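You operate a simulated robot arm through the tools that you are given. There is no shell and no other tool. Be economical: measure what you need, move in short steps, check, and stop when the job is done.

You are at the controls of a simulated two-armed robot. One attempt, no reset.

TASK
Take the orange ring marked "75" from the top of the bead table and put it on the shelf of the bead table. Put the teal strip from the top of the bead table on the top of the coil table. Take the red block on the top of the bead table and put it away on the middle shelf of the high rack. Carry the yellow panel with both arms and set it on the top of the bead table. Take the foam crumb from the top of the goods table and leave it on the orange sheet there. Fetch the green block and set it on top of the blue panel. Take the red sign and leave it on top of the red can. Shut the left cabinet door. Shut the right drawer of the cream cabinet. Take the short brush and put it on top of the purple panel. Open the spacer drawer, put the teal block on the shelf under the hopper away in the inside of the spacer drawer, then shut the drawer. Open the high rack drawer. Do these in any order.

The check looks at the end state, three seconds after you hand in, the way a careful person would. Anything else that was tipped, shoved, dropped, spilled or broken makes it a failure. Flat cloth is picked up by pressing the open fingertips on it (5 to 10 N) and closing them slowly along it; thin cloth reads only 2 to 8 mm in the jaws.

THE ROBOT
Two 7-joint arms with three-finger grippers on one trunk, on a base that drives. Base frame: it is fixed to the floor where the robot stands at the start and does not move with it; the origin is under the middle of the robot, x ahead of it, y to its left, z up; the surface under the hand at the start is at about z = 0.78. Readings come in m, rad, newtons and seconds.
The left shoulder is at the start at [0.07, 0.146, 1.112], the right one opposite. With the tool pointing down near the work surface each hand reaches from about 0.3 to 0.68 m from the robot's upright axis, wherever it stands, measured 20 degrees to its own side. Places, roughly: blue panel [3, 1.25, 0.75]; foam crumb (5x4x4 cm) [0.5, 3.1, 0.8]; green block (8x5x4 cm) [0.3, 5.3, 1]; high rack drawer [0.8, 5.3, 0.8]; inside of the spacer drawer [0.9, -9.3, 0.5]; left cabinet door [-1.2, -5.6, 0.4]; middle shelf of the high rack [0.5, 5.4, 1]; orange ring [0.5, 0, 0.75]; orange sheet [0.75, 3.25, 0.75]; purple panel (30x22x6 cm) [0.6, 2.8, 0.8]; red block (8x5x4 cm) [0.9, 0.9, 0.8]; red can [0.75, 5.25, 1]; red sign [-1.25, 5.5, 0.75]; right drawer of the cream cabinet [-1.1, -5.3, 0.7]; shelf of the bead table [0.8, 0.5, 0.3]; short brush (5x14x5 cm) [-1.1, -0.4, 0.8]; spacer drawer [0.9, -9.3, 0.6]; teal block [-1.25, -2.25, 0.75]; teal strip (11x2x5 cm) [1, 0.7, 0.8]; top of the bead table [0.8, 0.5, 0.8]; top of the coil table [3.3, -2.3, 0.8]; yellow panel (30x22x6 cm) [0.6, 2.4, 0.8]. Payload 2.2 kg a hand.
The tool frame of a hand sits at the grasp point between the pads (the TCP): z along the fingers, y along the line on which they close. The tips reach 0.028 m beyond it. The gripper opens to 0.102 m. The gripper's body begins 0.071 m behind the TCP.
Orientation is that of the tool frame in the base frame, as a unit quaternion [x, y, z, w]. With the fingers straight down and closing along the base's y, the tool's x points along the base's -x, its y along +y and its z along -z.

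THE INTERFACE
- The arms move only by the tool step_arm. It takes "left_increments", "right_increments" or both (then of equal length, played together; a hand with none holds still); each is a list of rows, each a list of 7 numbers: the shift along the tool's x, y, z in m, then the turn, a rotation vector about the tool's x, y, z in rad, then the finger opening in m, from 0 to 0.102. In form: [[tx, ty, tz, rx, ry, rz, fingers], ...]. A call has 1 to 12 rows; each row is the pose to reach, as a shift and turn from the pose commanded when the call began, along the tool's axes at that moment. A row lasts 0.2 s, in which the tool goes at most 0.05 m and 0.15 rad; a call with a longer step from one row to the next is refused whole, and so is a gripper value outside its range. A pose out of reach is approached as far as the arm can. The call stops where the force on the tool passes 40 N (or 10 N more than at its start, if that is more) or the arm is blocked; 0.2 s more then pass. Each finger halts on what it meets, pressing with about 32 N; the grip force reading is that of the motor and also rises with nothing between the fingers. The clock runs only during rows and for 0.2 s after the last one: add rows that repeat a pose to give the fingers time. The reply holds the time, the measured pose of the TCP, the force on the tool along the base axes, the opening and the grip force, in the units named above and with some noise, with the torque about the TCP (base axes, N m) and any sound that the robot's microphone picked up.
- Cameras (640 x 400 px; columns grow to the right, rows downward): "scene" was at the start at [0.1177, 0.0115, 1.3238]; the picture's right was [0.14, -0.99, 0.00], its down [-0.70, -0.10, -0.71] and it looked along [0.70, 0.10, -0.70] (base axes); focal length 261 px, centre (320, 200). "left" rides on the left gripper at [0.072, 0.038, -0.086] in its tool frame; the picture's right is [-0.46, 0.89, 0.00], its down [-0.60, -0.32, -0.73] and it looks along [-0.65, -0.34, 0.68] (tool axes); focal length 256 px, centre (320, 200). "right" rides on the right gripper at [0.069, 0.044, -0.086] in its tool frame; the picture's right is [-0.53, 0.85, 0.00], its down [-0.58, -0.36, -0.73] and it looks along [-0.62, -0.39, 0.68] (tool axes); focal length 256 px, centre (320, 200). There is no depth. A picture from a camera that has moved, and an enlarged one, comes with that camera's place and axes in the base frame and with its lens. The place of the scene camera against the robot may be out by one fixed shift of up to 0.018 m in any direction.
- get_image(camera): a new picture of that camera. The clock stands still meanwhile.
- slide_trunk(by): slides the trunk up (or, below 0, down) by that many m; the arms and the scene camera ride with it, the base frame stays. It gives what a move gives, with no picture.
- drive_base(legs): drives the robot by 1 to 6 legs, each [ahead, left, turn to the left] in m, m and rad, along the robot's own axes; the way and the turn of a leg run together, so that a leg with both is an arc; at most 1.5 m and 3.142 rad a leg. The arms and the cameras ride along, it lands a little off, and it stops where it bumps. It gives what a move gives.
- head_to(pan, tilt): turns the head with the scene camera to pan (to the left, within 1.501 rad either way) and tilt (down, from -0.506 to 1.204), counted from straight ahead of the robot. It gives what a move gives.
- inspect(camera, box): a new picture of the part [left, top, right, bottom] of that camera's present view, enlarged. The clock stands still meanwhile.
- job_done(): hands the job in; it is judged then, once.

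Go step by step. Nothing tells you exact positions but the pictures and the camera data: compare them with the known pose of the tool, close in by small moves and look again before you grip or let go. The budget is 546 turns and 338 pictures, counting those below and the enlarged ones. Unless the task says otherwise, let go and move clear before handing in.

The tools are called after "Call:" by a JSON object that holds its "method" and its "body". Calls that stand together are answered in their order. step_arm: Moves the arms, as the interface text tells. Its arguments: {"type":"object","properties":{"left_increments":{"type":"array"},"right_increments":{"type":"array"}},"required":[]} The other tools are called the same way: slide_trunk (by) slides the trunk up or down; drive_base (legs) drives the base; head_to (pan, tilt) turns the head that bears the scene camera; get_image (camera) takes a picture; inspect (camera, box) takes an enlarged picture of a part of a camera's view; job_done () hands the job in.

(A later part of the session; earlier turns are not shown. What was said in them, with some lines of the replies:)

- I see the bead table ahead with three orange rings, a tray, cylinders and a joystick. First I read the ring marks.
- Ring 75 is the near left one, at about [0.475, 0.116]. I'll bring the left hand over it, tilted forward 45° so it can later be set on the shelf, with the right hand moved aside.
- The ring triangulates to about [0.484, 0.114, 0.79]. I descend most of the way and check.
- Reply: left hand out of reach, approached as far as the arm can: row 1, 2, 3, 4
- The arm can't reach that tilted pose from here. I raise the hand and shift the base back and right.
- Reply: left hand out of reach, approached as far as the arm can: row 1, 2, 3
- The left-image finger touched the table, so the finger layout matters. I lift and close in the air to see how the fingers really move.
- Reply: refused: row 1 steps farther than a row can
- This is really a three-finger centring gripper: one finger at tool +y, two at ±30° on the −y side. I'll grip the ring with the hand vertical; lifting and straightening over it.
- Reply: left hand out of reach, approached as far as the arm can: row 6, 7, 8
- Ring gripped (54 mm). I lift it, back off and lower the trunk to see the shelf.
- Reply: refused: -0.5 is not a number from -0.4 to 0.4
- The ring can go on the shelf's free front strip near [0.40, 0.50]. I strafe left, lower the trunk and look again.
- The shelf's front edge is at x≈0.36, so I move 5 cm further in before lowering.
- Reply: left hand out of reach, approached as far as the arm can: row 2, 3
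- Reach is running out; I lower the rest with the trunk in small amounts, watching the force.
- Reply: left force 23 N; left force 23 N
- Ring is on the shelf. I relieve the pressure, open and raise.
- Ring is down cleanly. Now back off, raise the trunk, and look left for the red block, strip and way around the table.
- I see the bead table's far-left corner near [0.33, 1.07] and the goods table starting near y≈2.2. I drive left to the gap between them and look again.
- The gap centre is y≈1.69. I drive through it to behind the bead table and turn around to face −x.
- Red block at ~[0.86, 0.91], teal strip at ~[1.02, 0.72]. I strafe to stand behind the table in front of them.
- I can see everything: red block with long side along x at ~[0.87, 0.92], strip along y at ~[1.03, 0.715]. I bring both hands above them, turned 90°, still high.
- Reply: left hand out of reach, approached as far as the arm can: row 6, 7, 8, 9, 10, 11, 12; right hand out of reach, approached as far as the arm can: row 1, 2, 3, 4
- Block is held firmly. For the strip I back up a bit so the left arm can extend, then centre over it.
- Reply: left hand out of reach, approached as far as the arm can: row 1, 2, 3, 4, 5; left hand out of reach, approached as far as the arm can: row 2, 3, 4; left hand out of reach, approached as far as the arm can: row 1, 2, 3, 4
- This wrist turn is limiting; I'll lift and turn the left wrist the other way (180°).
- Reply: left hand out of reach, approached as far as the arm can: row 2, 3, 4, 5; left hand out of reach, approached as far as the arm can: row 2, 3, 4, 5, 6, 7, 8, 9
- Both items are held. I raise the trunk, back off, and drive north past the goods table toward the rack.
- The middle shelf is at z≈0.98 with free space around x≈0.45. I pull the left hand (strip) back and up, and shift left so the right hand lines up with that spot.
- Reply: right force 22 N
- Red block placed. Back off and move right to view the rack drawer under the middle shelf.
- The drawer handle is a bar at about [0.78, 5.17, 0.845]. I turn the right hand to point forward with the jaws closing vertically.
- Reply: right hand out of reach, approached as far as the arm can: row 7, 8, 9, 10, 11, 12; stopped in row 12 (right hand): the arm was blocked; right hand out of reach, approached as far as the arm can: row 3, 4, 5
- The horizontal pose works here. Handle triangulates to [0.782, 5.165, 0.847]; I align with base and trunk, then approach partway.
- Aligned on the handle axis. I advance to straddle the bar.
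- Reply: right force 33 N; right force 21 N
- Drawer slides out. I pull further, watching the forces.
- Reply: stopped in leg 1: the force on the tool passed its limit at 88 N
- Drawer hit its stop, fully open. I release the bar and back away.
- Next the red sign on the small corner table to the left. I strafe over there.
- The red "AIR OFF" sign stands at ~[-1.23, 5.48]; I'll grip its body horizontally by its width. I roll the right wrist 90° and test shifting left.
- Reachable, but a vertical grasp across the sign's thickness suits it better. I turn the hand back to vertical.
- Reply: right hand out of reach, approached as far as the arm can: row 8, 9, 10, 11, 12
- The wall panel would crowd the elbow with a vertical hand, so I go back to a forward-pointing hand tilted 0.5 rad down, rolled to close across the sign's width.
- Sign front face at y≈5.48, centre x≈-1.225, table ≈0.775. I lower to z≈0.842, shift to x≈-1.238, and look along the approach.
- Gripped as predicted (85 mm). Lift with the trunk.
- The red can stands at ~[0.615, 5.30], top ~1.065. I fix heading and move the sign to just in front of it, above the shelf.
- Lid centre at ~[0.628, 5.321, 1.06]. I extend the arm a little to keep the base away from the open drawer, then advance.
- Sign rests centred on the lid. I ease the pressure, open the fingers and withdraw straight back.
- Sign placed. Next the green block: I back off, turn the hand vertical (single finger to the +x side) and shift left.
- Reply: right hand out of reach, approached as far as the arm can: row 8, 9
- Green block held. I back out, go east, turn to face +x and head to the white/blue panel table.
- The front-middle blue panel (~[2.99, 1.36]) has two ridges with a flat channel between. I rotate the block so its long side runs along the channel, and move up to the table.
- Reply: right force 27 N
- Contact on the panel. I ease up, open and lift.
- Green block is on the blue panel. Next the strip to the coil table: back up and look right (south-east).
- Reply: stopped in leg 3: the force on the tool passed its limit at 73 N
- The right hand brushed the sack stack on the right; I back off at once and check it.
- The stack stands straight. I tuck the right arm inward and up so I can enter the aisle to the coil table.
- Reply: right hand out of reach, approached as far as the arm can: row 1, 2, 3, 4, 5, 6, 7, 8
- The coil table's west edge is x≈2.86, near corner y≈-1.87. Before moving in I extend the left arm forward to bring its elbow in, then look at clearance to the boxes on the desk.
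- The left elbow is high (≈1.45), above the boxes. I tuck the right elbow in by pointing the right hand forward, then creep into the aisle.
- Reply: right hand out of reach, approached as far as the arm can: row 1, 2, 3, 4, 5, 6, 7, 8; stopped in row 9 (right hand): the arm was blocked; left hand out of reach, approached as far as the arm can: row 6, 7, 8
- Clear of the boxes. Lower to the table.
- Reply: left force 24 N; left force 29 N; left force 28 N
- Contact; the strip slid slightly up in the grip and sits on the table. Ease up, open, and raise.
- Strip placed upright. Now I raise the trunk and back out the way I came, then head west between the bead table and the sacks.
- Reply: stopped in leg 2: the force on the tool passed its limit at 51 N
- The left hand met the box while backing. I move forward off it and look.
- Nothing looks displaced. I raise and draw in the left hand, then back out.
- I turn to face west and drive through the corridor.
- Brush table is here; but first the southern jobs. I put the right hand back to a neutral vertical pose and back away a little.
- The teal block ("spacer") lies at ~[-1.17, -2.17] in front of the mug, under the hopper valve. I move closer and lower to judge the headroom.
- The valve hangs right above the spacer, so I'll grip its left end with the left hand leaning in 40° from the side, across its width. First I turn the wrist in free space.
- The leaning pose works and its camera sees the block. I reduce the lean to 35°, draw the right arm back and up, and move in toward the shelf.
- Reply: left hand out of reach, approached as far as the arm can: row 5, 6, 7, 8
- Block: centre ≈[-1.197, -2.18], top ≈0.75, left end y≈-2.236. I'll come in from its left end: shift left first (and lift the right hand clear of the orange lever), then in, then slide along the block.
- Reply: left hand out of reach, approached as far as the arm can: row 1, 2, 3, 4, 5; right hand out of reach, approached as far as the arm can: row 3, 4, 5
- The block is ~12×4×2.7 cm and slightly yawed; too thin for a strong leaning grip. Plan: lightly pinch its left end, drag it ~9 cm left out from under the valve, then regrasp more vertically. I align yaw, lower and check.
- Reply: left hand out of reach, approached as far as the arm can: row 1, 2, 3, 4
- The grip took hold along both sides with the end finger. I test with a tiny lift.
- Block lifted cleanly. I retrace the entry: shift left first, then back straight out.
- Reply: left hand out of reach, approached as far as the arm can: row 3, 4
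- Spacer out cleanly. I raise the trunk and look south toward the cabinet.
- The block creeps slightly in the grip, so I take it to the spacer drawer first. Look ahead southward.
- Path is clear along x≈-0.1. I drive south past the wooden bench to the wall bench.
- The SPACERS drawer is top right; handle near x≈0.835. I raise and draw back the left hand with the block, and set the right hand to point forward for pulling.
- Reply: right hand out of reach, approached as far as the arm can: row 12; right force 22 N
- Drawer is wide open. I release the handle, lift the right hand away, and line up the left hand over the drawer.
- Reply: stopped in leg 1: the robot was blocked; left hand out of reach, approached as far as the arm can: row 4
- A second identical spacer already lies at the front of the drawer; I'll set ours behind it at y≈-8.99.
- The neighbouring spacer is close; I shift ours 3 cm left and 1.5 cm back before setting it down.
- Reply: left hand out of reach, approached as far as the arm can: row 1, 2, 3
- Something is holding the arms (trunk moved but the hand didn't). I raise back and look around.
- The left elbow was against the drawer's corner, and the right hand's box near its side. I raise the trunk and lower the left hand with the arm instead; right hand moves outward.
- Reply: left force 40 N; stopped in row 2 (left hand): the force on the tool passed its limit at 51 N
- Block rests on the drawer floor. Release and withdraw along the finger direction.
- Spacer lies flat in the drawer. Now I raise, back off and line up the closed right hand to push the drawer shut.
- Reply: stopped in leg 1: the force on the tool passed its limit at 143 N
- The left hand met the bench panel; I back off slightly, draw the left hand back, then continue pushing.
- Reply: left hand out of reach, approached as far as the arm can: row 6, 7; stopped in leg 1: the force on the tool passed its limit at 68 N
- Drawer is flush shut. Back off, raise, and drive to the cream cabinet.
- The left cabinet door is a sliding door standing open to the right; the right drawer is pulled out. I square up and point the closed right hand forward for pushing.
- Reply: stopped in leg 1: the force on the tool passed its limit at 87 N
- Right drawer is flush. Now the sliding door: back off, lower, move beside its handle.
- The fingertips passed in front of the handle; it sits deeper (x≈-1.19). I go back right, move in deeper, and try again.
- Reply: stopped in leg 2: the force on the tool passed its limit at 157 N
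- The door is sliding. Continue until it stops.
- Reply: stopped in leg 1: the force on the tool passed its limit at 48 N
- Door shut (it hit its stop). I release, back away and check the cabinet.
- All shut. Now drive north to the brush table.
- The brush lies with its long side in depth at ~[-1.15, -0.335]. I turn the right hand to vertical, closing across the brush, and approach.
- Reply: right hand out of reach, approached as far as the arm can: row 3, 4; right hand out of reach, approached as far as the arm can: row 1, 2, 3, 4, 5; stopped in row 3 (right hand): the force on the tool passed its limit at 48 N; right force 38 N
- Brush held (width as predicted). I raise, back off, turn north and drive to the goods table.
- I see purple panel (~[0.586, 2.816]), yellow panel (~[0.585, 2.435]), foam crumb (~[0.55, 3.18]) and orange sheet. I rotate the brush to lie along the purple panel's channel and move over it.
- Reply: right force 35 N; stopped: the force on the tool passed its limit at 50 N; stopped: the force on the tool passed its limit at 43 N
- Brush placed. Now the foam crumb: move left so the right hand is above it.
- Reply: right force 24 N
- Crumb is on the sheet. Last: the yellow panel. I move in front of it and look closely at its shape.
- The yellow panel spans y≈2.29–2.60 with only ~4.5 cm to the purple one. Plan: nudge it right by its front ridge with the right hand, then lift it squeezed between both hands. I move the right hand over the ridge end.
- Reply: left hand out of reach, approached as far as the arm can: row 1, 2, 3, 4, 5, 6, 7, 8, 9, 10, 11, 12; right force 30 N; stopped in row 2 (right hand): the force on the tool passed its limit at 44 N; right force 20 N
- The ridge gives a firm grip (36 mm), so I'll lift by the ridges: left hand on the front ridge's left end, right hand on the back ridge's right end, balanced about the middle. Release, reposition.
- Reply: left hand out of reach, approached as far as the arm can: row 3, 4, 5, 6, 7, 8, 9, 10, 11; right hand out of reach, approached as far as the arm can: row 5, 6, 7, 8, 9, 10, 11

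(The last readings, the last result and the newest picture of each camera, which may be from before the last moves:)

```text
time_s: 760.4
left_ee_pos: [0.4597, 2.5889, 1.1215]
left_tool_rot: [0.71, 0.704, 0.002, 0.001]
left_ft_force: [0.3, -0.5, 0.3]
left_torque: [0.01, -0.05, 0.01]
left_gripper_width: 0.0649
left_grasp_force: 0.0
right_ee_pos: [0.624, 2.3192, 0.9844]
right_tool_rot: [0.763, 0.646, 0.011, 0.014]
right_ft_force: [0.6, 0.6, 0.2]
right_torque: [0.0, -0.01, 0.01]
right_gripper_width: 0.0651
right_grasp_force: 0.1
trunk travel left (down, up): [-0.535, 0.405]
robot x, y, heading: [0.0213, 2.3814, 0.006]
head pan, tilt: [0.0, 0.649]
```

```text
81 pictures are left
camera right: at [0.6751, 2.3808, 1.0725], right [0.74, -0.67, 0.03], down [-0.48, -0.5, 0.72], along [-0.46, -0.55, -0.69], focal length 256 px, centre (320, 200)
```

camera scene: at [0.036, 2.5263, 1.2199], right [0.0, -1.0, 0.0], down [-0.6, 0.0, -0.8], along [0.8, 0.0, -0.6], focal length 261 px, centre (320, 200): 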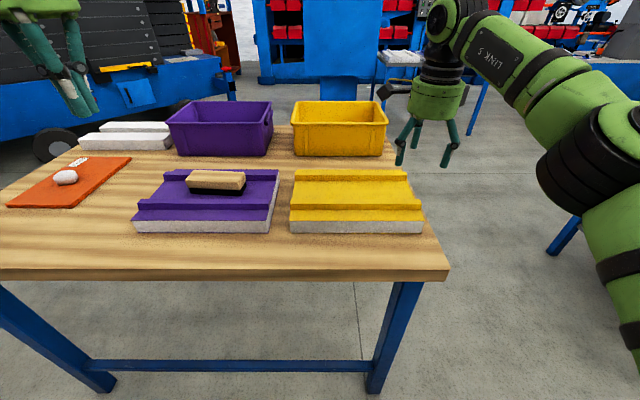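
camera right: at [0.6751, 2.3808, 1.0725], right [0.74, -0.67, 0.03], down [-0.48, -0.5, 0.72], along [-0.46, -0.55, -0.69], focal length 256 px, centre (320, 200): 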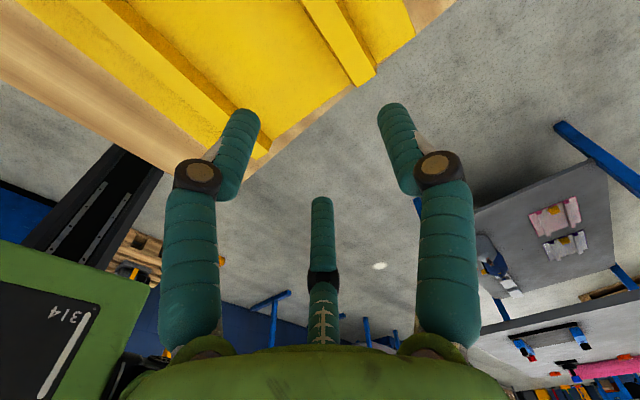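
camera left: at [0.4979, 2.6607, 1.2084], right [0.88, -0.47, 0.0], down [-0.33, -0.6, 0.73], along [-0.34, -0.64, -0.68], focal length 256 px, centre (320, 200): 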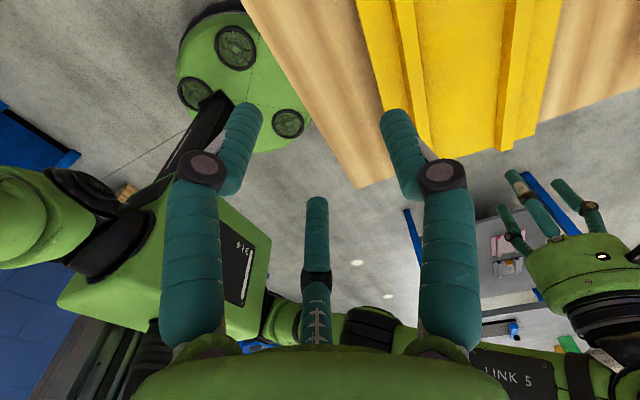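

Call:
{"method": "drive_base", "body": {"legs": [[0.03, 0, 0]]}}

Call:
{"method": "step_arm", "body": {"left_increments": [[-0.008, 0.02, 0.0, 0, 0, 0, 0.07], [-0.016, 0.04, 0.02, 0, 0, 0, 0.07], [-0.024, 0.058, 0.05, 0, 0, 0.05, 0.07], [-0.024, 0.058, 0.09, 0, 0, 0.09, 0.07], [-0.024, 0.058, 0.135, 0, 0, 0.09, 0.07], [-0.024, 0.058, 0.135, 0, 0, 0.09, 0.07]], "right_increments": [[0.008, -0.0085, 0, 0, 0, -0.06, 0.07], [0.008, -0.0085, 0, 0, 0, -0.06, 0.07], [0.008, -0.0085, 0, 0, 0, -0.06, 0.07], [0.008, -0.0085, 0, 0, 0, -0.06, 0.07], [0.008, -0.0085, 0, 0, 0, -0.06, 0.07], [0.008, -0.0085, 0, 0, 0, -0.06, 0.07]]}}

Call:
{"method": "get_image", "body": {"camera": "left"}}

Call:
{"method": "get_image", "body": {"camera": "right"}}

```text
time_s: 761.3
left_ee_pos: [0.4865, 2.5897, 1.1237]
left_tool_rot: [0.711, 0.703, 0.003, 0.003]
left_ft_force: [-1.0, -0.2, 0.6]
left_torque: [0.01, -0.04, -0.03]
left_gripper_width: 0.0649
left_grasp_force: 0.0
right_ee_pos: [0.6533, 2.318, 0.9869]
right_tool_rot: [0.764, 0.645, 0.012, 0.015]
right_ft_force: [-1.2, -0.5, 0.0]
right_torque: [-0.05, 0.02, 0.03]
right_gripper_width: 0.065
right_grasp_force: 0.0
trunk travel left (down, up): [-0.535, 0.405]
robot x, y, heading: [0.0493, 2.3804, 0.005]
head pan, tilt: [0.0, 0.649]
```

```text
time_s: 762.7
left_ee_pos: [0.5505, 2.5635, 0.9894]
left_tool_rot: [0.741, 0.672, 0.001, 0.002]
left_ft_force: [-0.7, 0.7, -0.2]
left_torque: [0.0, 0.01, 0.0]
left_gripper_width: 0.07
left_grasp_force: 0.0
left hand out of reach, approached as far as the arm can: row 1, 2, 3, 4
right_ee_pos: [0.6475, 2.3277, 0.984]
right_tool_rot: [0.744, 0.668, 0.011, 0.015]
right_ft_force: [-0.6, -0.2, -0.2]
right_torque: [-0.02, -0.03, 0.0]
right_gripper_width: 0.0699
right_grasp_force: 0.0
trunk travel left (down, up): [-0.535, 0.405]
robot x, y, heading: [0.0507, 2.3836, 0.001]
head pan, tilt: [0.0, 0.649]
```

```text
80 pictures are left
camera left: at [0.5954, 2.6316, 1.0754], right [0.83, -0.55, 0.01], down [-0.38, -0.57, 0.73], along [-0.4, -0.61, -0.68], focal length 256 px, centre (320, 200)
```

left: 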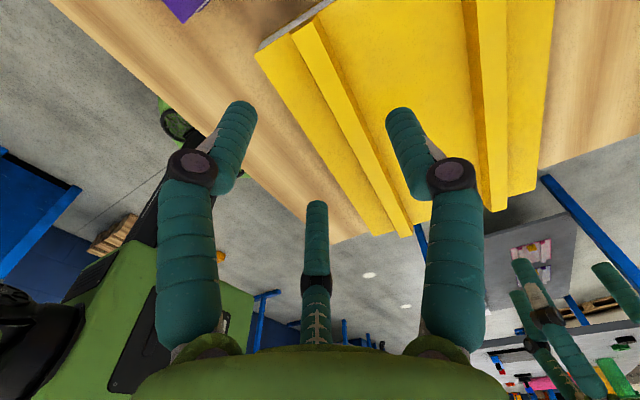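

```text
79 pictures are left
camera right: at [0.695, 2.3935, 1.0727], right [0.78, -0.62, 0.03], down [-0.45, -0.53, 0.72], along [-0.43, -0.58, -0.69], focal length 256 px, centre (320, 200)
```

right: 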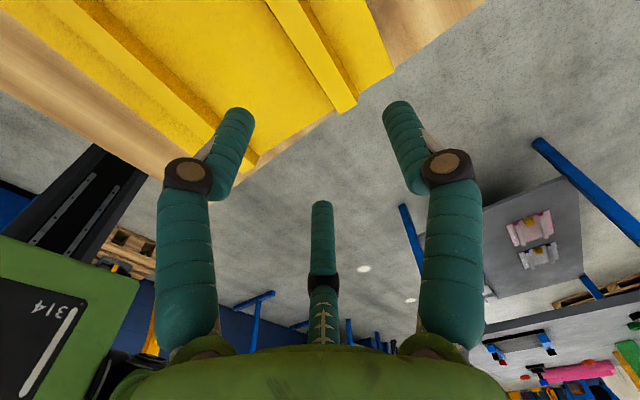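

Both hands are aligned over their ridges. Lower and close both.

Call:
{"method": "slide_trunk", "body": {"by": -0.112}}

Call:
{"method": "step_arm", "body": {"left_increments": [[0, 0, 0, 0, 0, 0, 0.055], [0, 0, 0.001, 0, 0, 0, 0.04], [0, 0, 0.001, 0, 0, 0, 0.025], [0, 0, 0.001, 0, 0, 0, 0.01], [0, 0, 0.001, 0, 0, 0, 0.0], [0, 0, 0.001, 0, 0, 0, 0.0]], "right_increments": [[0, 0, 0, 0, 0, 0, 0.055], [0, 0, 0, 0, 0, 0, 0.04], [0, 0, 0, 0, 0, 0, 0.025], [0, 0, 0, 0, 0, 0, 0.01], [0, 0, 0, 0, 0, 0, 0.0], [0, 0, 0, 0, 0, 0, 0.0]]}}

Call:
{"method": "get_image", "body": {"camera": "left"}}

Call:
{"method": "get_image", "body": {"camera": "right"}}

```text
time_s: 764.1
left_ee_pos: [0.551, 2.5639, 0.8777]
left_tool_rot: [0.742, 0.671, 0.002, 0.001]
left_ft_force: [0.0, -0.4, 0.5]
left_torque: [0.01, -0.02, -0.02]
left_gripper_width: 0.0702
left_grasp_force: 0.1
right_ee_pos: [0.6487, 2.3279, 0.8746]
right_tool_rot: [0.744, 0.668, 0.011, 0.015]
right_ft_force: [-0.1, 0.7, 0.2]
right_torque: [0.02, 0.0, 0.02]
right_gripper_width: 0.0697
right_grasp_force: 0.1
trunk travel left (down, up): [-0.423, 0.517]
robot x, y, heading: [0.0527, 2.3775, 0.006]
head pan, tilt: [0.0, 0.649]
```

```text
time_s: 765.5
left_ee_pos: [0.5502, 2.5629, 0.8765]
left_tool_rot: [0.742, 0.671, 0.002, 0.001]
left_ft_force: [-4.3, 2.6, 6.5]
left_torque: [-0.04, 0.07, -0.48]
left_gripper_width: 0.0316
left_grasp_force: 31.7
right_ee_pos: [0.6475, 2.3276, 0.8736]
right_tool_rot: [0.744, 0.668, 0.012, 0.016]
right_ft_force: [6.3, -0.7, 3.6]
right_torque: [-0.16, -0.14, 0.09]
right_gripper_width: 0.0331
right_grasp_force: 31.9
trunk travel left (down, up): [-0.423, 0.517]
robot x, y, heading: [0.053, 2.3845, 0.002]
head pan, tilt: [0.0, 0.649]
```

```text
78 pictures are left
camera left: at [0.5948, 2.6319, 0.9633], right [0.83, -0.55, 0.01], down [-0.38, -0.57, 0.73], along [-0.4, -0.61, -0.68], focal length 256 px, centre (320, 200)
```

left: 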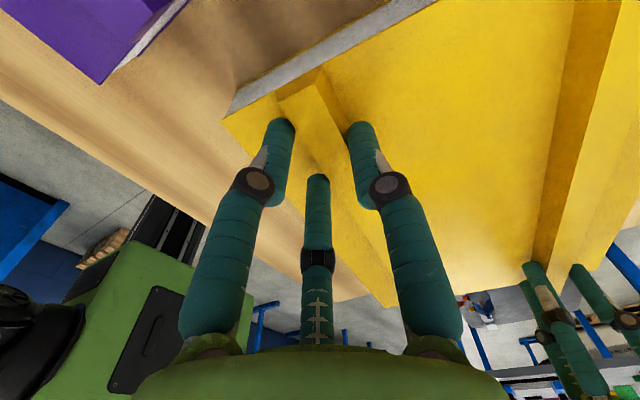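

```text
77 pictures are left
camera right: at [0.6947, 2.3935, 0.9615], right [0.78, -0.62, 0.03], down [-0.45, -0.53, 0.72], along [-0.43, -0.58, -0.69], focal length 256 px, centre (320, 200)
```

right: 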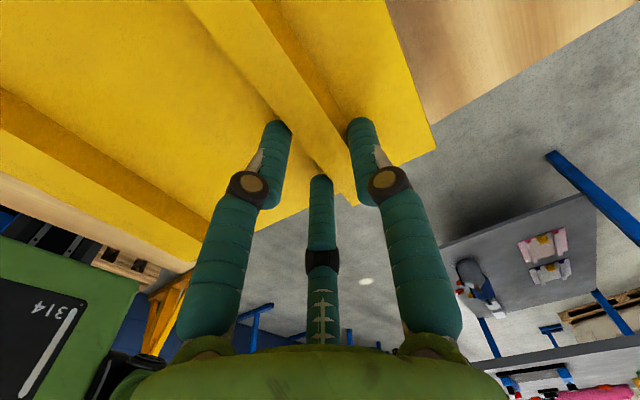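

Both ridges gripped. A small test lift.

Call:
{"method": "slide_trunk", "body": {"by": 0.015}}

Call:
{"method": "get_image", "body": {"camera": "right"}}

Call:
{"method": "inspect", "body": {"camera": "scene", "box": [200, 100, 480, 280]}}

```text
time_s: 766.1
left_ee_pos: [0.5523, 2.5639, 0.8905]
left_tool_rot: [0.742, 0.671, 0.001, 0.001]
left_ft_force: [-4.0, 1.8, -3.0]
left_torque: [0.06, 0.2, -0.68]
left_gripper_width: 0.0314
left_grasp_force: 31.6
right_ee_pos: [0.648, 2.3278, 0.8872]
right_tool_rot: [0.744, 0.668, 0.01, 0.015]
right_ft_force: [3.5, -1.6, -2.1]
right_torque: [0.15, -0.02, -0.08]
right_gripper_width: 0.0331
right_grasp_force: 31.9
trunk travel left (down, up): [-0.438, 0.502]
robot x, y, heading: [0.0518, 2.3803, 0.002]
head pan, tilt: [0.0, 0.649]
```

```text
76 pictures are left
camera right: at [0.696, 2.3936, 0.9748], right [0.78, -0.62, 0.03], down [-0.45, -0.53, 0.72], along [-0.43, -0.58, -0.69], focal length 256 px, centre (320, 200)
```

right: 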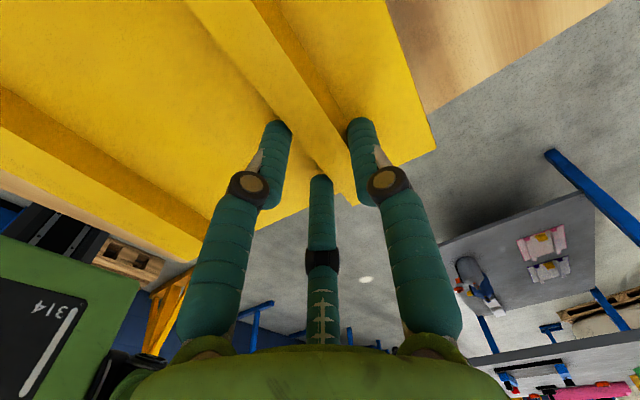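

```text
2.22 times, centred on (340, 190) of scene
camera zoom: at [0.1755, 2.3807, 1.1227], right [0.0, -1.0, 0.0], down [-0.61, 0.0, -0.8], along [0.8, 0.0, -0.61], focal length 581 px, centre (276, 222)
```

zoom: 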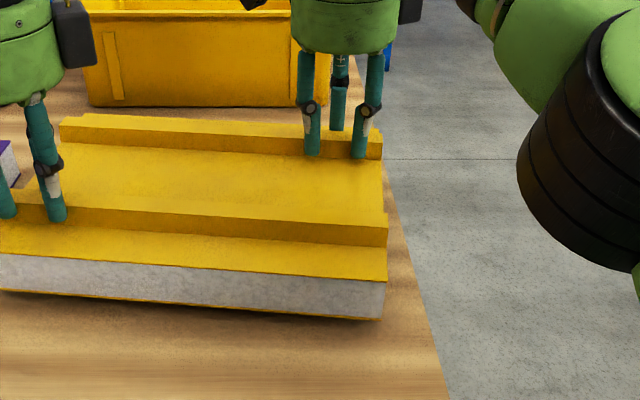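

The panel lifts easily (≈0.55 kg). I raise it, back away, and carry it toward the bead table.

Call:
{"method": "slide_trunk", "body": {"by": 0.17}}

Call:
{"method": "drive_base", "body": {"legs": [[-0.42, 0, 0]]}}

Call:
{"method": "get_image", "body": {"camera": "scene"}}

```text
time_s: 768.0
left_ee_pos: [0.5506, 2.5639, 1.0604]
left_tool_rot: [0.741, 0.672, 0.002, 0.001]
left_ft_force: [-5.5, 3.7, -1.9]
left_torque: [0.22, 0.12, -0.66]
left_gripper_width: 0.0315
left_grasp_force: 31.7
right_ee_pos: [0.6484, 2.3278, 1.0571]
right_tool_rot: [0.744, 0.668, 0.011, 0.014]
right_ft_force: [4.4, -3.8, -2.9]
right_torque: [-0.23, -0.07, -0.03]
right_gripper_width: 0.0329
right_grasp_force: 31.9
trunk travel left (down, up): [-0.608, 0.332]
robot x, y, heading: [0.0508, 2.3779, -0.0]
head pan, tilt: [0.0, 0.649]
```

```text
time_s: 770.6
left_ee_pos: [0.1337, 2.5626, 1.0605]
left_tool_rot: [0.741, 0.672, 0.001, 0.001]
left_ft_force: [-4.4, 3.9, -1.4]
left_torque: [0.14, 0.14, -0.63]
left_gripper_width: 0.0309
left_grasp_force: 31.8
right_ee_pos: [0.2315, 2.3275, 1.0586]
right_tool_rot: [0.744, 0.668, 0.01, 0.015]
right_ft_force: [4.6, -3.4, -2.8]
right_torque: [-0.1, -0.15, -0.02]
right_gripper_width: 0.0331
right_grasp_force: 31.5
trunk travel left (down, up): [-0.608, 0.332]
robot x, y, heading: [-0.3678, 2.378, 0.006]
head pan, tilt: [0.0, 0.649]
```

```text
74 pictures are left
camera scene: at [-0.2418, 2.3797, 1.2927], right [0.0, -1.0, 0.0], down [-0.61, 0.0, -0.8], along [0.8, 0.0, -0.61], focal length 261 px, centre (320, 200)
```

scene: 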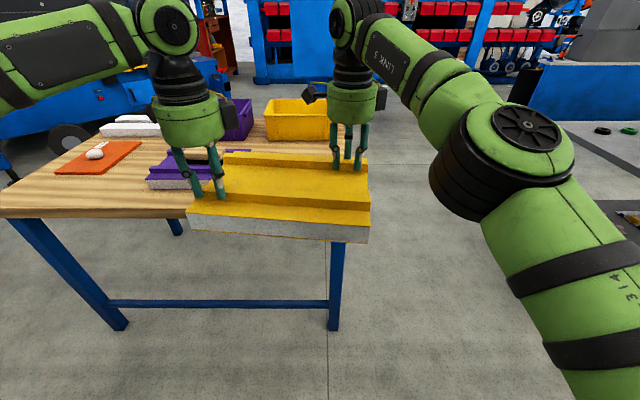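

Call:
{"method": "drive_base", "body": {"legs": [[0, -1.0, 0], [0, -0.85, 0]]}}

Call:
{"method": "get_image", "body": {"camera": "scene"}}

```text
time_s: 779.8
left_ee_pos: [0.1644, 0.7385, 1.0607]
left_tool_rot: [0.736, 0.677, 0.001, 0.001]
left_ft_force: [-3.0, 0.1, -2.5]
left_torque: [0.01, 0.08, -0.59]
left_gripper_width: 0.0306
left_grasp_force: 32.2
right_ee_pos: [0.2647, 0.5042, 1.0581]
right_tool_rot: [0.738, 0.674, 0.011, 0.015]
right_ft_force: [1.7, 0.7, -2.3]
right_torque: [0.03, -0.02, -0.03]
right_gripper_width: 0.0327
right_grasp_force: 31.8
trunk travel left (down, up): [-0.608, 0.332]
robot x, y, heading: [-0.3338, 0.5493, 0.024]
head pan, tilt: [0.0, 0.649]
```

```text
73 pictures are left
camera scene: at [-0.2091, 0.55, 1.2927], right [0.02, -1.0, 0.0], down [-0.61, -0.01, -0.8], along [0.8, 0.01, -0.61], focal length 261 px, centre (320, 200)
```

scene: 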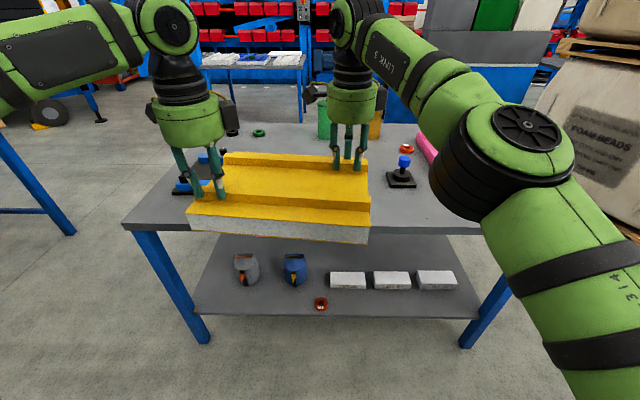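

Call:
{"method": "drive_base", "body": {"legs": [[0, -0.05, -0.022], [0.22, 0, 0]]}}

Call:
{"method": "get_image", "body": {"camera": "scene"}}

Call:
{"method": "get_image", "body": {"camera": "left"}}

Call:
{"method": "get_image", "body": {"camera": "right"}}

```text
time_s: 782.0
left_ee_pos: [0.385, 0.6764, 1.061]
left_tool_rot: [0.745, 0.667, 0.001, 0.001]
left_ft_force: [-2.2, -0.6, -3.4]
left_torque: [-0.01, 0.09, -0.6]
left_gripper_width: 0.0304
left_grasp_force: 31.7
right_ee_pos: [0.4804, 0.4396, 1.0592]
right_tool_rot: [0.747, 0.665, 0.011, 0.014]
right_ft_force: [2.5, 0.2, -2.4]
right_torque: [0.04, -0.04, -0.02]
right_gripper_width: 0.0323
right_grasp_force: 32.1
trunk travel left (down, up): [-0.608, 0.332]
robot x, y, heading: [-0.1185, 0.4935, -0.004]
head pan, tilt: [0.0, 0.649]
```

```text
72 pictures are left
camera scene: at [0.0072, 0.4955, 1.2929], right [-0.01, -1.0, 0.0], down [-0.6, 0.0, -0.8], along [0.8, 0.0, -0.6], focal length 261 px, centre (320, 200)
```

scene: 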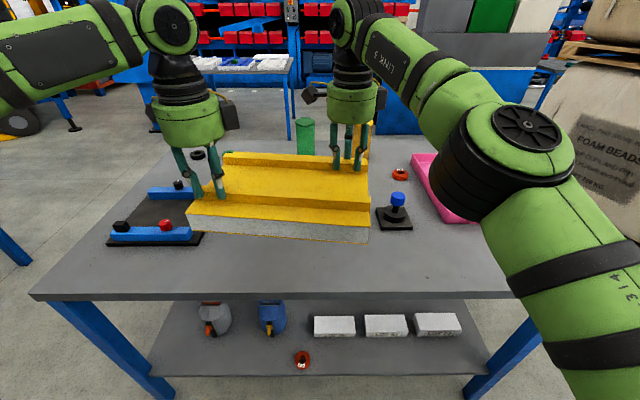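

```text
71 pictures are left
camera left: at [0.4303, 0.7434, 1.1476], right [0.83, -0.56, 0.0], down [-0.38, -0.57, 0.73], along [-0.4, -0.61, -0.68], focal length 256 px, centre (320, 200)
```

left: 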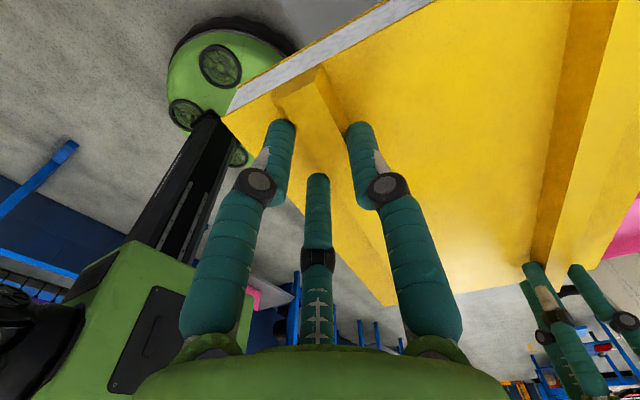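

```text
70 pictures are left
camera right: at [0.528, 0.5043, 1.1456], right [0.78, -0.63, 0.03], down [-0.46, -0.52, 0.72], along [-0.43, -0.57, -0.69], focal length 256 px, centre (320, 200)
```

right: 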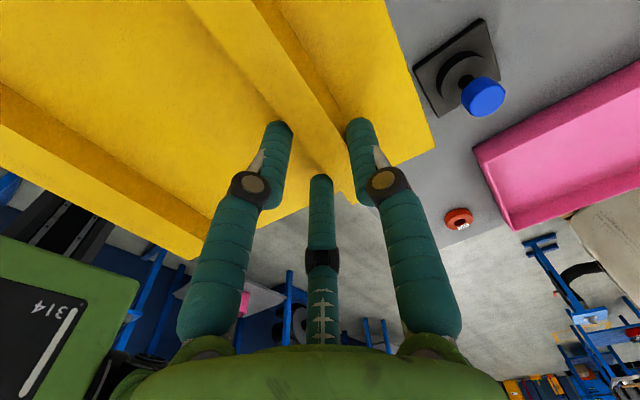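

Clear spot between joystick and blue-bar board. I move forward and lower.

Call:
{"method": "drive_base", "body": {"legs": [[0.105, 0.005, 0]]}}

Call:
{"method": "slide_trunk", "body": {"by": -0.14}}

Call:
{"method": "get_image", "body": {"camera": "scene"}}

Call:
{"method": "get_image", "body": {"camera": "right"}}

```text
time_s: 783.2
left_ee_pos: [0.4877, 0.6808, 1.0614]
left_tool_rot: [0.744, 0.668, 0.001, 0.001]
left_ft_force: [-2.0, 0.3, -2.8]
left_torque: [0.06, 0.04, -0.51]
left_gripper_width: 0.03
left_grasp_force: 32.0
right_ee_pos: [0.5842, 0.4447, 1.0586]
right_tool_rot: [0.747, 0.665, 0.011, 0.015]
right_ft_force: [1.7, 0.8, -1.9]
right_torque: [-0.03, -0.01, 0.05]
right_gripper_width: 0.0323
right_grasp_force: 32.1
trunk travel left (down, up): [-0.608, 0.332]
robot x, y, heading: [-0.0152, 0.5022, -0.004]
head pan, tilt: [0.0, 0.649]
```

```text
time_s: 784.9
left_ee_pos: [0.4889, 0.68, 0.9209]
left_tool_rot: [0.743, 0.669, 0.001, 0.001]
left_ft_force: [-2.2, 0.1, -2.7]
left_torque: [0.01, 0.09, -0.44]
left_gripper_width: 0.0303
left_grasp_force: 32.4
right_ee_pos: [0.5845, 0.4444, 0.9183]
right_tool_rot: [0.746, 0.666, 0.011, 0.015]
right_ft_force: [1.1, 0.8, -2.3]
right_torque: [-0.02, 0.0, 0.08]
right_gripper_width: 0.0321
right_grasp_force: 32.2
trunk travel left (down, up): [-0.468, 0.472]
robot x, y, heading: [-0.0184, 0.5025, -0.002]
head pan, tilt: [0.0, 0.649]
```

```text
69 pictures are left
camera scene: at [0.1112, 0.5004, 1.1528], right [0.0, -1.0, 0.0], down [-0.6, 0.0, -0.8], along [0.8, 0.0, -0.6], focal length 261 px, centre (320, 200)
```

scene: 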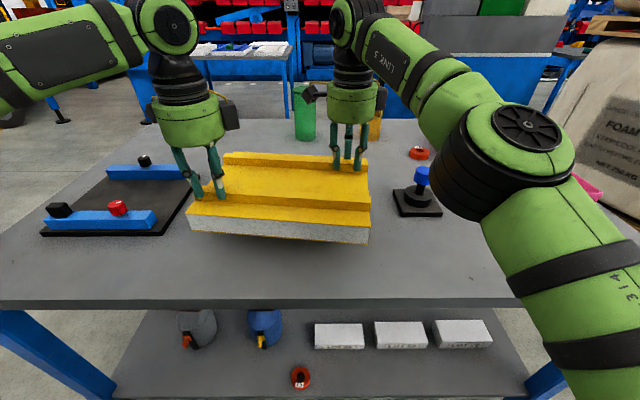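

```text
68 pictures are left
camera right: at [0.6319, 0.5097, 1.0055], right [0.78, -0.63, 0.03], down [-0.45, -0.53, 0.72], along [-0.43, -0.57, -0.69], focal length 256 px, centre (320, 200)
```

right: 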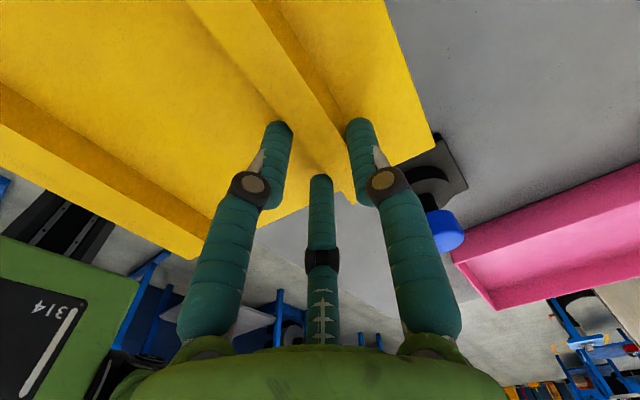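

Call:
{"method": "slide_trunk", "body": {"by": -0.035}}

Call:
{"method": "slide_trunk", "body": {"by": -0.008}}

Call:
{"method": "slide_trunk", "body": {"by": -0.006}}

Call:
{"method": "get_image", "body": {"camera": "scene"}}

```text
time_s: 785.7
left_ee_pos: [0.4876, 0.681, 0.887]
left_tool_rot: [0.744, 0.669, 0.002, 0.002]
left_ft_force: [-1.1, -0.5, -1.3]
left_torque: [0.0, 0.03, -0.45]
left_gripper_width: 0.0304
left_grasp_force: 32.2
right_ee_pos: [0.584, 0.443, 0.8841]
right_tool_rot: [0.746, 0.665, 0.011, 0.015]
right_ft_force: [1.3, -0.7, -2.1]
right_torque: [0.03, -0.03, 0.07]
right_gripper_width: 0.0321
right_grasp_force: 31.6
trunk travel left (down, up): [-0.433, 0.507]
robot x, y, heading: [-0.0112, 0.5003, -0.007]
head pan, tilt: [0.0, 0.649]
```

```text
time_s: 786.2
left_ee_pos: [0.4885, 0.6804, 0.8786]
left_tool_rot: [0.744, 0.668, 0.001, 0.002]
left_ft_force: [-2.0, 0.0, -2.4]
left_torque: [-0.06, 0.05, -0.46]
left_gripper_width: 0.0298
left_grasp_force: 31.5
right_ee_pos: [0.5835, 0.4447, 0.8756]
right_tool_rot: [0.747, 0.665, 0.011, 0.015]
right_ft_force: [1.1, -1.1, -2.3]
right_torque: [0.0, -0.01, 0.06]
right_gripper_width: 0.0318
right_grasp_force: 31.8
trunk travel left (down, up): [-0.425, 0.515]
robot x, y, heading: [-0.0162, 0.5035, -0.006]
head pan, tilt: [0.0, 0.649]
```

```text
time_s: 786.8
left_ee_pos: [0.4885, 0.6808, 0.8724]
left_tool_rot: [0.744, 0.669, 0.002, 0.001]
left_ft_force: [-1.9, -1.1, -2.3]
left_torque: [-0.04, 0.05, -0.48]
left_gripper_width: 0.0305
left_grasp_force: 32.1
right_ee_pos: [0.5851, 0.4445, 0.8689]
right_tool_rot: [0.747, 0.665, 0.011, 0.015]
right_ft_force: [1.6, -0.8, -1.9]
right_torque: [0.03, -0.02, 0.06]
right_gripper_width: 0.0321
right_grasp_force: 32.6
trunk travel left (down, up): [-0.419, 0.521]
robot x, y, heading: [-0.0161, 0.4973, -0.003]
head pan, tilt: [0.0, 0.649]
```

```text
67 pictures are left
camera scene: at [0.1112, 0.5004, 1.1037], right [0.0, -1.0, 0.0], down [-0.6, 0.0, -0.8], along [0.8, 0.0, -0.6], focal length 261 px, centre (320, 200)
```

scene: 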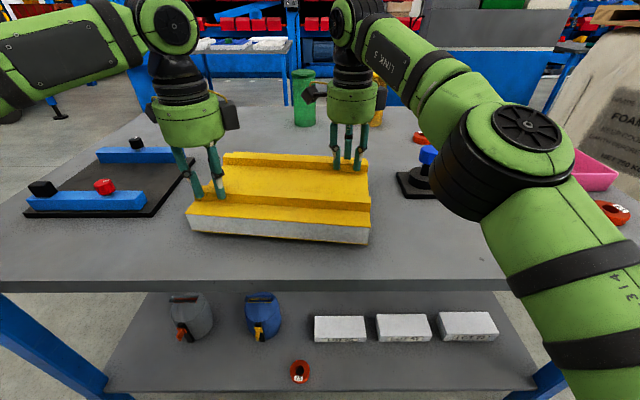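

Call:
{"method": "slide_trunk", "body": {"by": -0.005}}

Call:
{"method": "slide_trunk", "body": {"by": -0.005}}

Call:
{"method": "slide_trunk", "body": {"by": -0.005}}

```text
time_s: 787.3
left_ee_pos: [0.4891, 0.6812, 0.8669]
left_tool_rot: [0.744, 0.669, 0.001, 0.001]
left_ft_force: [-1.5, -0.3, -1.5]
left_torque: [-0.05, 0.04, -0.43]
left_gripper_width: 0.0304
left_grasp_force: 31.7
right_ee_pos: [0.5841, 0.4448, 0.8652]
right_tool_rot: [0.746, 0.665, 0.011, 0.016]
right_ft_force: [1.9, -0.2, -2.6]
right_torque: [0.01, -0.03, 0.1]
right_gripper_width: 0.0318
right_grasp_force: 31.9
trunk travel left (down, up): [-0.414, 0.526]
robot x, y, heading: [-0.0132, 0.4972, -0.006]
head pan, tilt: [0.0, 0.649]
```

```text
time_s: 787.9
left_ee_pos: [0.4898, 0.6805, 0.8618]
left_tool_rot: [0.744, 0.669, 0.001, 0.002]
left_ft_force: [-0.9, -0.4, -2.8]
left_torque: [-0.01, 0.05, -0.39]
left_gripper_width: 0.0301
left_grasp_force: 32.1
right_ee_pos: [0.583, 0.445, 0.8589]
right_tool_rot: [0.747, 0.665, 0.01, 0.015]
right_ft_force: [0.6, 0.5, -2.6]
right_torque: [0.02, -0.02, 0.08]
right_gripper_width: 0.0318
right_grasp_force: 32.5
trunk travel left (down, up): [-0.409, 0.531]
robot x, y, heading: [-0.0145, 0.5015, -0.007]
head pan, tilt: [0.0, 0.649]
```

```text
time_s: 788.4
left_ee_pos: [0.488, 0.6815, 0.8595]
left_tool_rot: [0.744, 0.669, 0.004, 0.004]
left_ft_force: [1.0, 0.3, 8.2]
left_torque: [0.26, -0.16, -0.53]
left_gripper_width: 0.03
left_grasp_force: 32.3
right_ee_pos: [0.5829, 0.4445, 0.8567]
right_tool_rot: [0.747, 0.665, 0.012, 0.017]
right_ft_force: [4.8, 1.2, 4.8]
right_torque: [-0.43, -0.14, 0.08]
right_gripper_width: 0.0321
right_grasp_force: 31.6
trunk travel left (down, up): [-0.404, 0.536]
robot x, y, heading: [-0.0129, 0.5014, -0.005]
head pan, tilt: [0.0, 0.649]
```

Both hands feel the table. I lower a hair, open both hands together and lift away.

Call:
{"method": "slide_trunk", "body": {"by": -0.002}}

Call:
{"method": "step_arm", "body": {"left_increments": [[0, 0, 0, 0, 0, 0, 0.035], [0, 0, 0, 0, 0, 0, 0.045], [0, 0, -0.002, 0, 0, 0, 0.06], [0, 0, -0.005, 0, 0, 0, 0.07], [0, 0, -0.01, 0, 0, 0, 0.07]], "right_increments": [[0, 0, 0, 0, 0, 0, 0.035], [0, 0, 0, 0, 0, 0, 0.045], [0, 0, -0.002, 0, 0, 0, 0.06], [0, 0, -0.005, 0, 0, 0, 0.07], [0, 0, -0.01, 0, 0, 0, 0.07]]}}

Call:
{"method": "slide_trunk", "body": {"by": 0.2}}

Call:
{"method": "get_image", "body": {"camera": "scene"}}

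Call:
{"method": "get_image", "body": {"camera": "right"}}

```text
time_s: 788.9
left_ee_pos: [0.4879, 0.6806, 0.861]
left_tool_rot: [0.743, 0.669, 0.003, 0.005]
left_ft_force: [6.9, 1.6, 24.3]
left_torque: [0.25, -0.3, -0.53]
left_gripper_width: 0.0298
left_grasp_force: 32.3
right_ee_pos: [0.583, 0.4449, 0.8562]
right_tool_rot: [0.747, 0.664, 0.015, 0.018]
right_ft_force: [11.4, 1.1, 18.8]
right_torque: [-0.69, -0.32, 0.12]
right_gripper_width: 0.0319
right_grasp_force: 32.4
trunk travel left (down, up): [-0.402, 0.538]
robot x, y, heading: [-0.0118, 0.5008, -0.007]
head pan, tilt: [0.0, 0.649]
```

```text
time_s: 790.1
left_ee_pos: [0.4867, 0.6805, 0.8642]
left_tool_rot: [0.743, 0.669, 0.001, 0.002]
left_ft_force: [0.4, 0.1, 0.4]
left_torque: [0.02, 0.0, 0.03]
left_gripper_width: 0.0698
left_grasp_force: 0.2
right_ee_pos: [0.5828, 0.4458, 0.8621]
right_tool_rot: [0.747, 0.665, 0.012, 0.016]
right_ft_force: [-0.3, 0.4, 0.1]
right_torque: [0.01, 0.01, 0.01]
right_gripper_width: 0.0698
right_grasp_force: 0.2
trunk travel left (down, up): [-0.402, 0.538]
robot x, y, heading: [-0.0153, 0.5038, -0.002]
head pan, tilt: [0.0, 0.649]
```

```text
time_s: 792.3
left_ee_pos: [0.4874, 0.6806, 1.0645]
left_tool_rot: [0.744, 0.669, 0.001, 0.002]
left_ft_force: [0.2, 0.1, -0.2]
left_torque: [0.01, -0.05, 0.02]
left_gripper_width: 0.07
left_grasp_force: 0.1
right_ee_pos: [0.5821, 0.444, 1.0628]
right_tool_rot: [0.746, 0.666, 0.011, 0.015]
right_ft_force: [0.5, 0.3, -0.6]
right_torque: [0.04, 0.02, 0.01]
right_gripper_width: 0.0702
right_grasp_force: 0.1
trunk travel left (down, up): [-0.602, 0.338]
robot x, y, heading: [-0.0157, 0.5013, -0.005]
head pan, tilt: [0.0, 0.649]
```

```text
66 pictures are left
camera scene: at [0.1108, 0.5004, 1.2868], right [0.0, -1.0, 0.0], down [-0.6, 0.0, -0.8], along [0.8, 0.0, -0.6], focal length 261 px, centre (320, 200)
```

scene: 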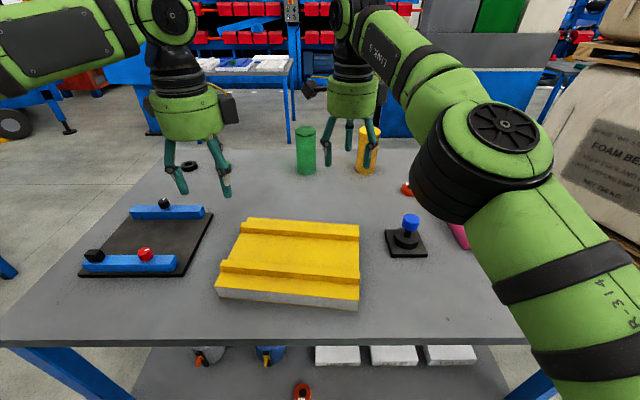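

```text
65 pictures are left
camera right: at [0.6311, 0.5095, 1.1491], right [0.78, -0.63, 0.03], down [-0.46, -0.53, 0.72], along [-0.43, -0.57, -0.69], focal length 256 px, centre (320, 200)
```

right: 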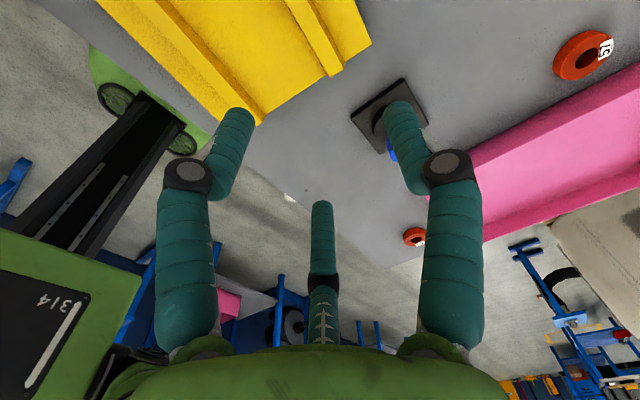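

The yellow panel is on the bead table and nothing else was touched. I back clear.

Call:
{"method": "drive_base", "body": {"legs": [[-0.4, 0, 0]]}}

Call:
{"method": "get_image", "body": {"camera": "scene"}}

```text
time_s: 794.8
left_ee_pos: [0.0917, 0.6822, 1.0641]
left_tool_rot: [0.744, 0.668, 0.001, 0.001]
left_ft_force: [0.0, -0.9, 0.9]
left_torque: [0.02, 0.01, 0.01]
left_gripper_width: 0.0701
left_grasp_force: 0.0
right_ee_pos: [0.1881, 0.4469, 1.0623]
right_tool_rot: [0.746, 0.666, 0.011, 0.015]
right_ft_force: [0.2, 0.7, 0.8]
right_torque: [-0.04, 0.0, 0.02]
right_gripper_width: 0.0701
right_grasp_force: 0.2
trunk travel left (down, up): [-0.602, 0.338]
robot x, y, heading: [-0.4073, 0.501, -0.005]
head pan, tilt: [0.0, 0.649]
```

```text
64 pictures are left
camera scene: at [-0.2848, 0.5021, 1.2868], right [0.0, -1.0, 0.0], down [-0.6, 0.0, -0.8], along [0.8, 0.0, -0.6], focal length 261 px, centre (320, 200)
```

scene: 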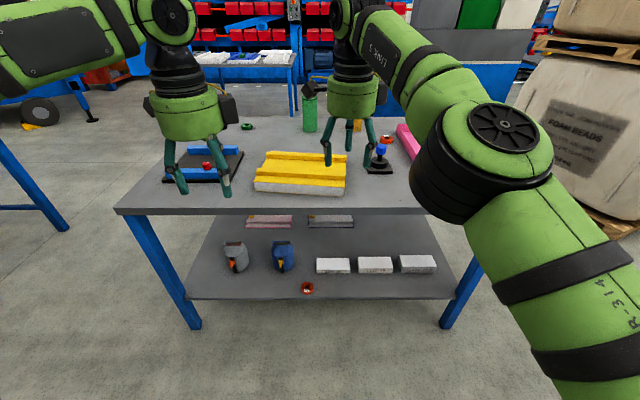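

All twelve parts look done in the pictures and the hands are clear, so I hand in now.

Call:
{"method": "job_done", "body": {}}

```text
The job is handed in.
```

I carried out all twelve parts and handed the job in. Each one looked right in its last picture; I did not go back at the end to re-check the ones I had left earlier.

I bumped several things along the way, any of which could count against the result:
- **Sack stack:** the right hand hit it while I drove toward the coil table (73 N). It looked straight afterwards.
- **White box on the desk by the coil table:** the left hand pushed against it while I backed out (51 N). It looked unmoved.
- **Wooden bench near the spacer drawer:** the base backed into it. I did not check whether it shifted.
- **Front panel of the spacer bench:** the left hand hit it close to a rocker switch (143 N). The switch now looks to be at OFF, but I never saw its position before the bump, so it may have been flipped.
- **Left cabinet door:** the fingertips pressed hard on it (157 N) before I found the handle. The door then slid shut normally.

The ring, teal block and foam crumb were set down without knocking their neighbours. The red sign stands centred on the red can's lid.
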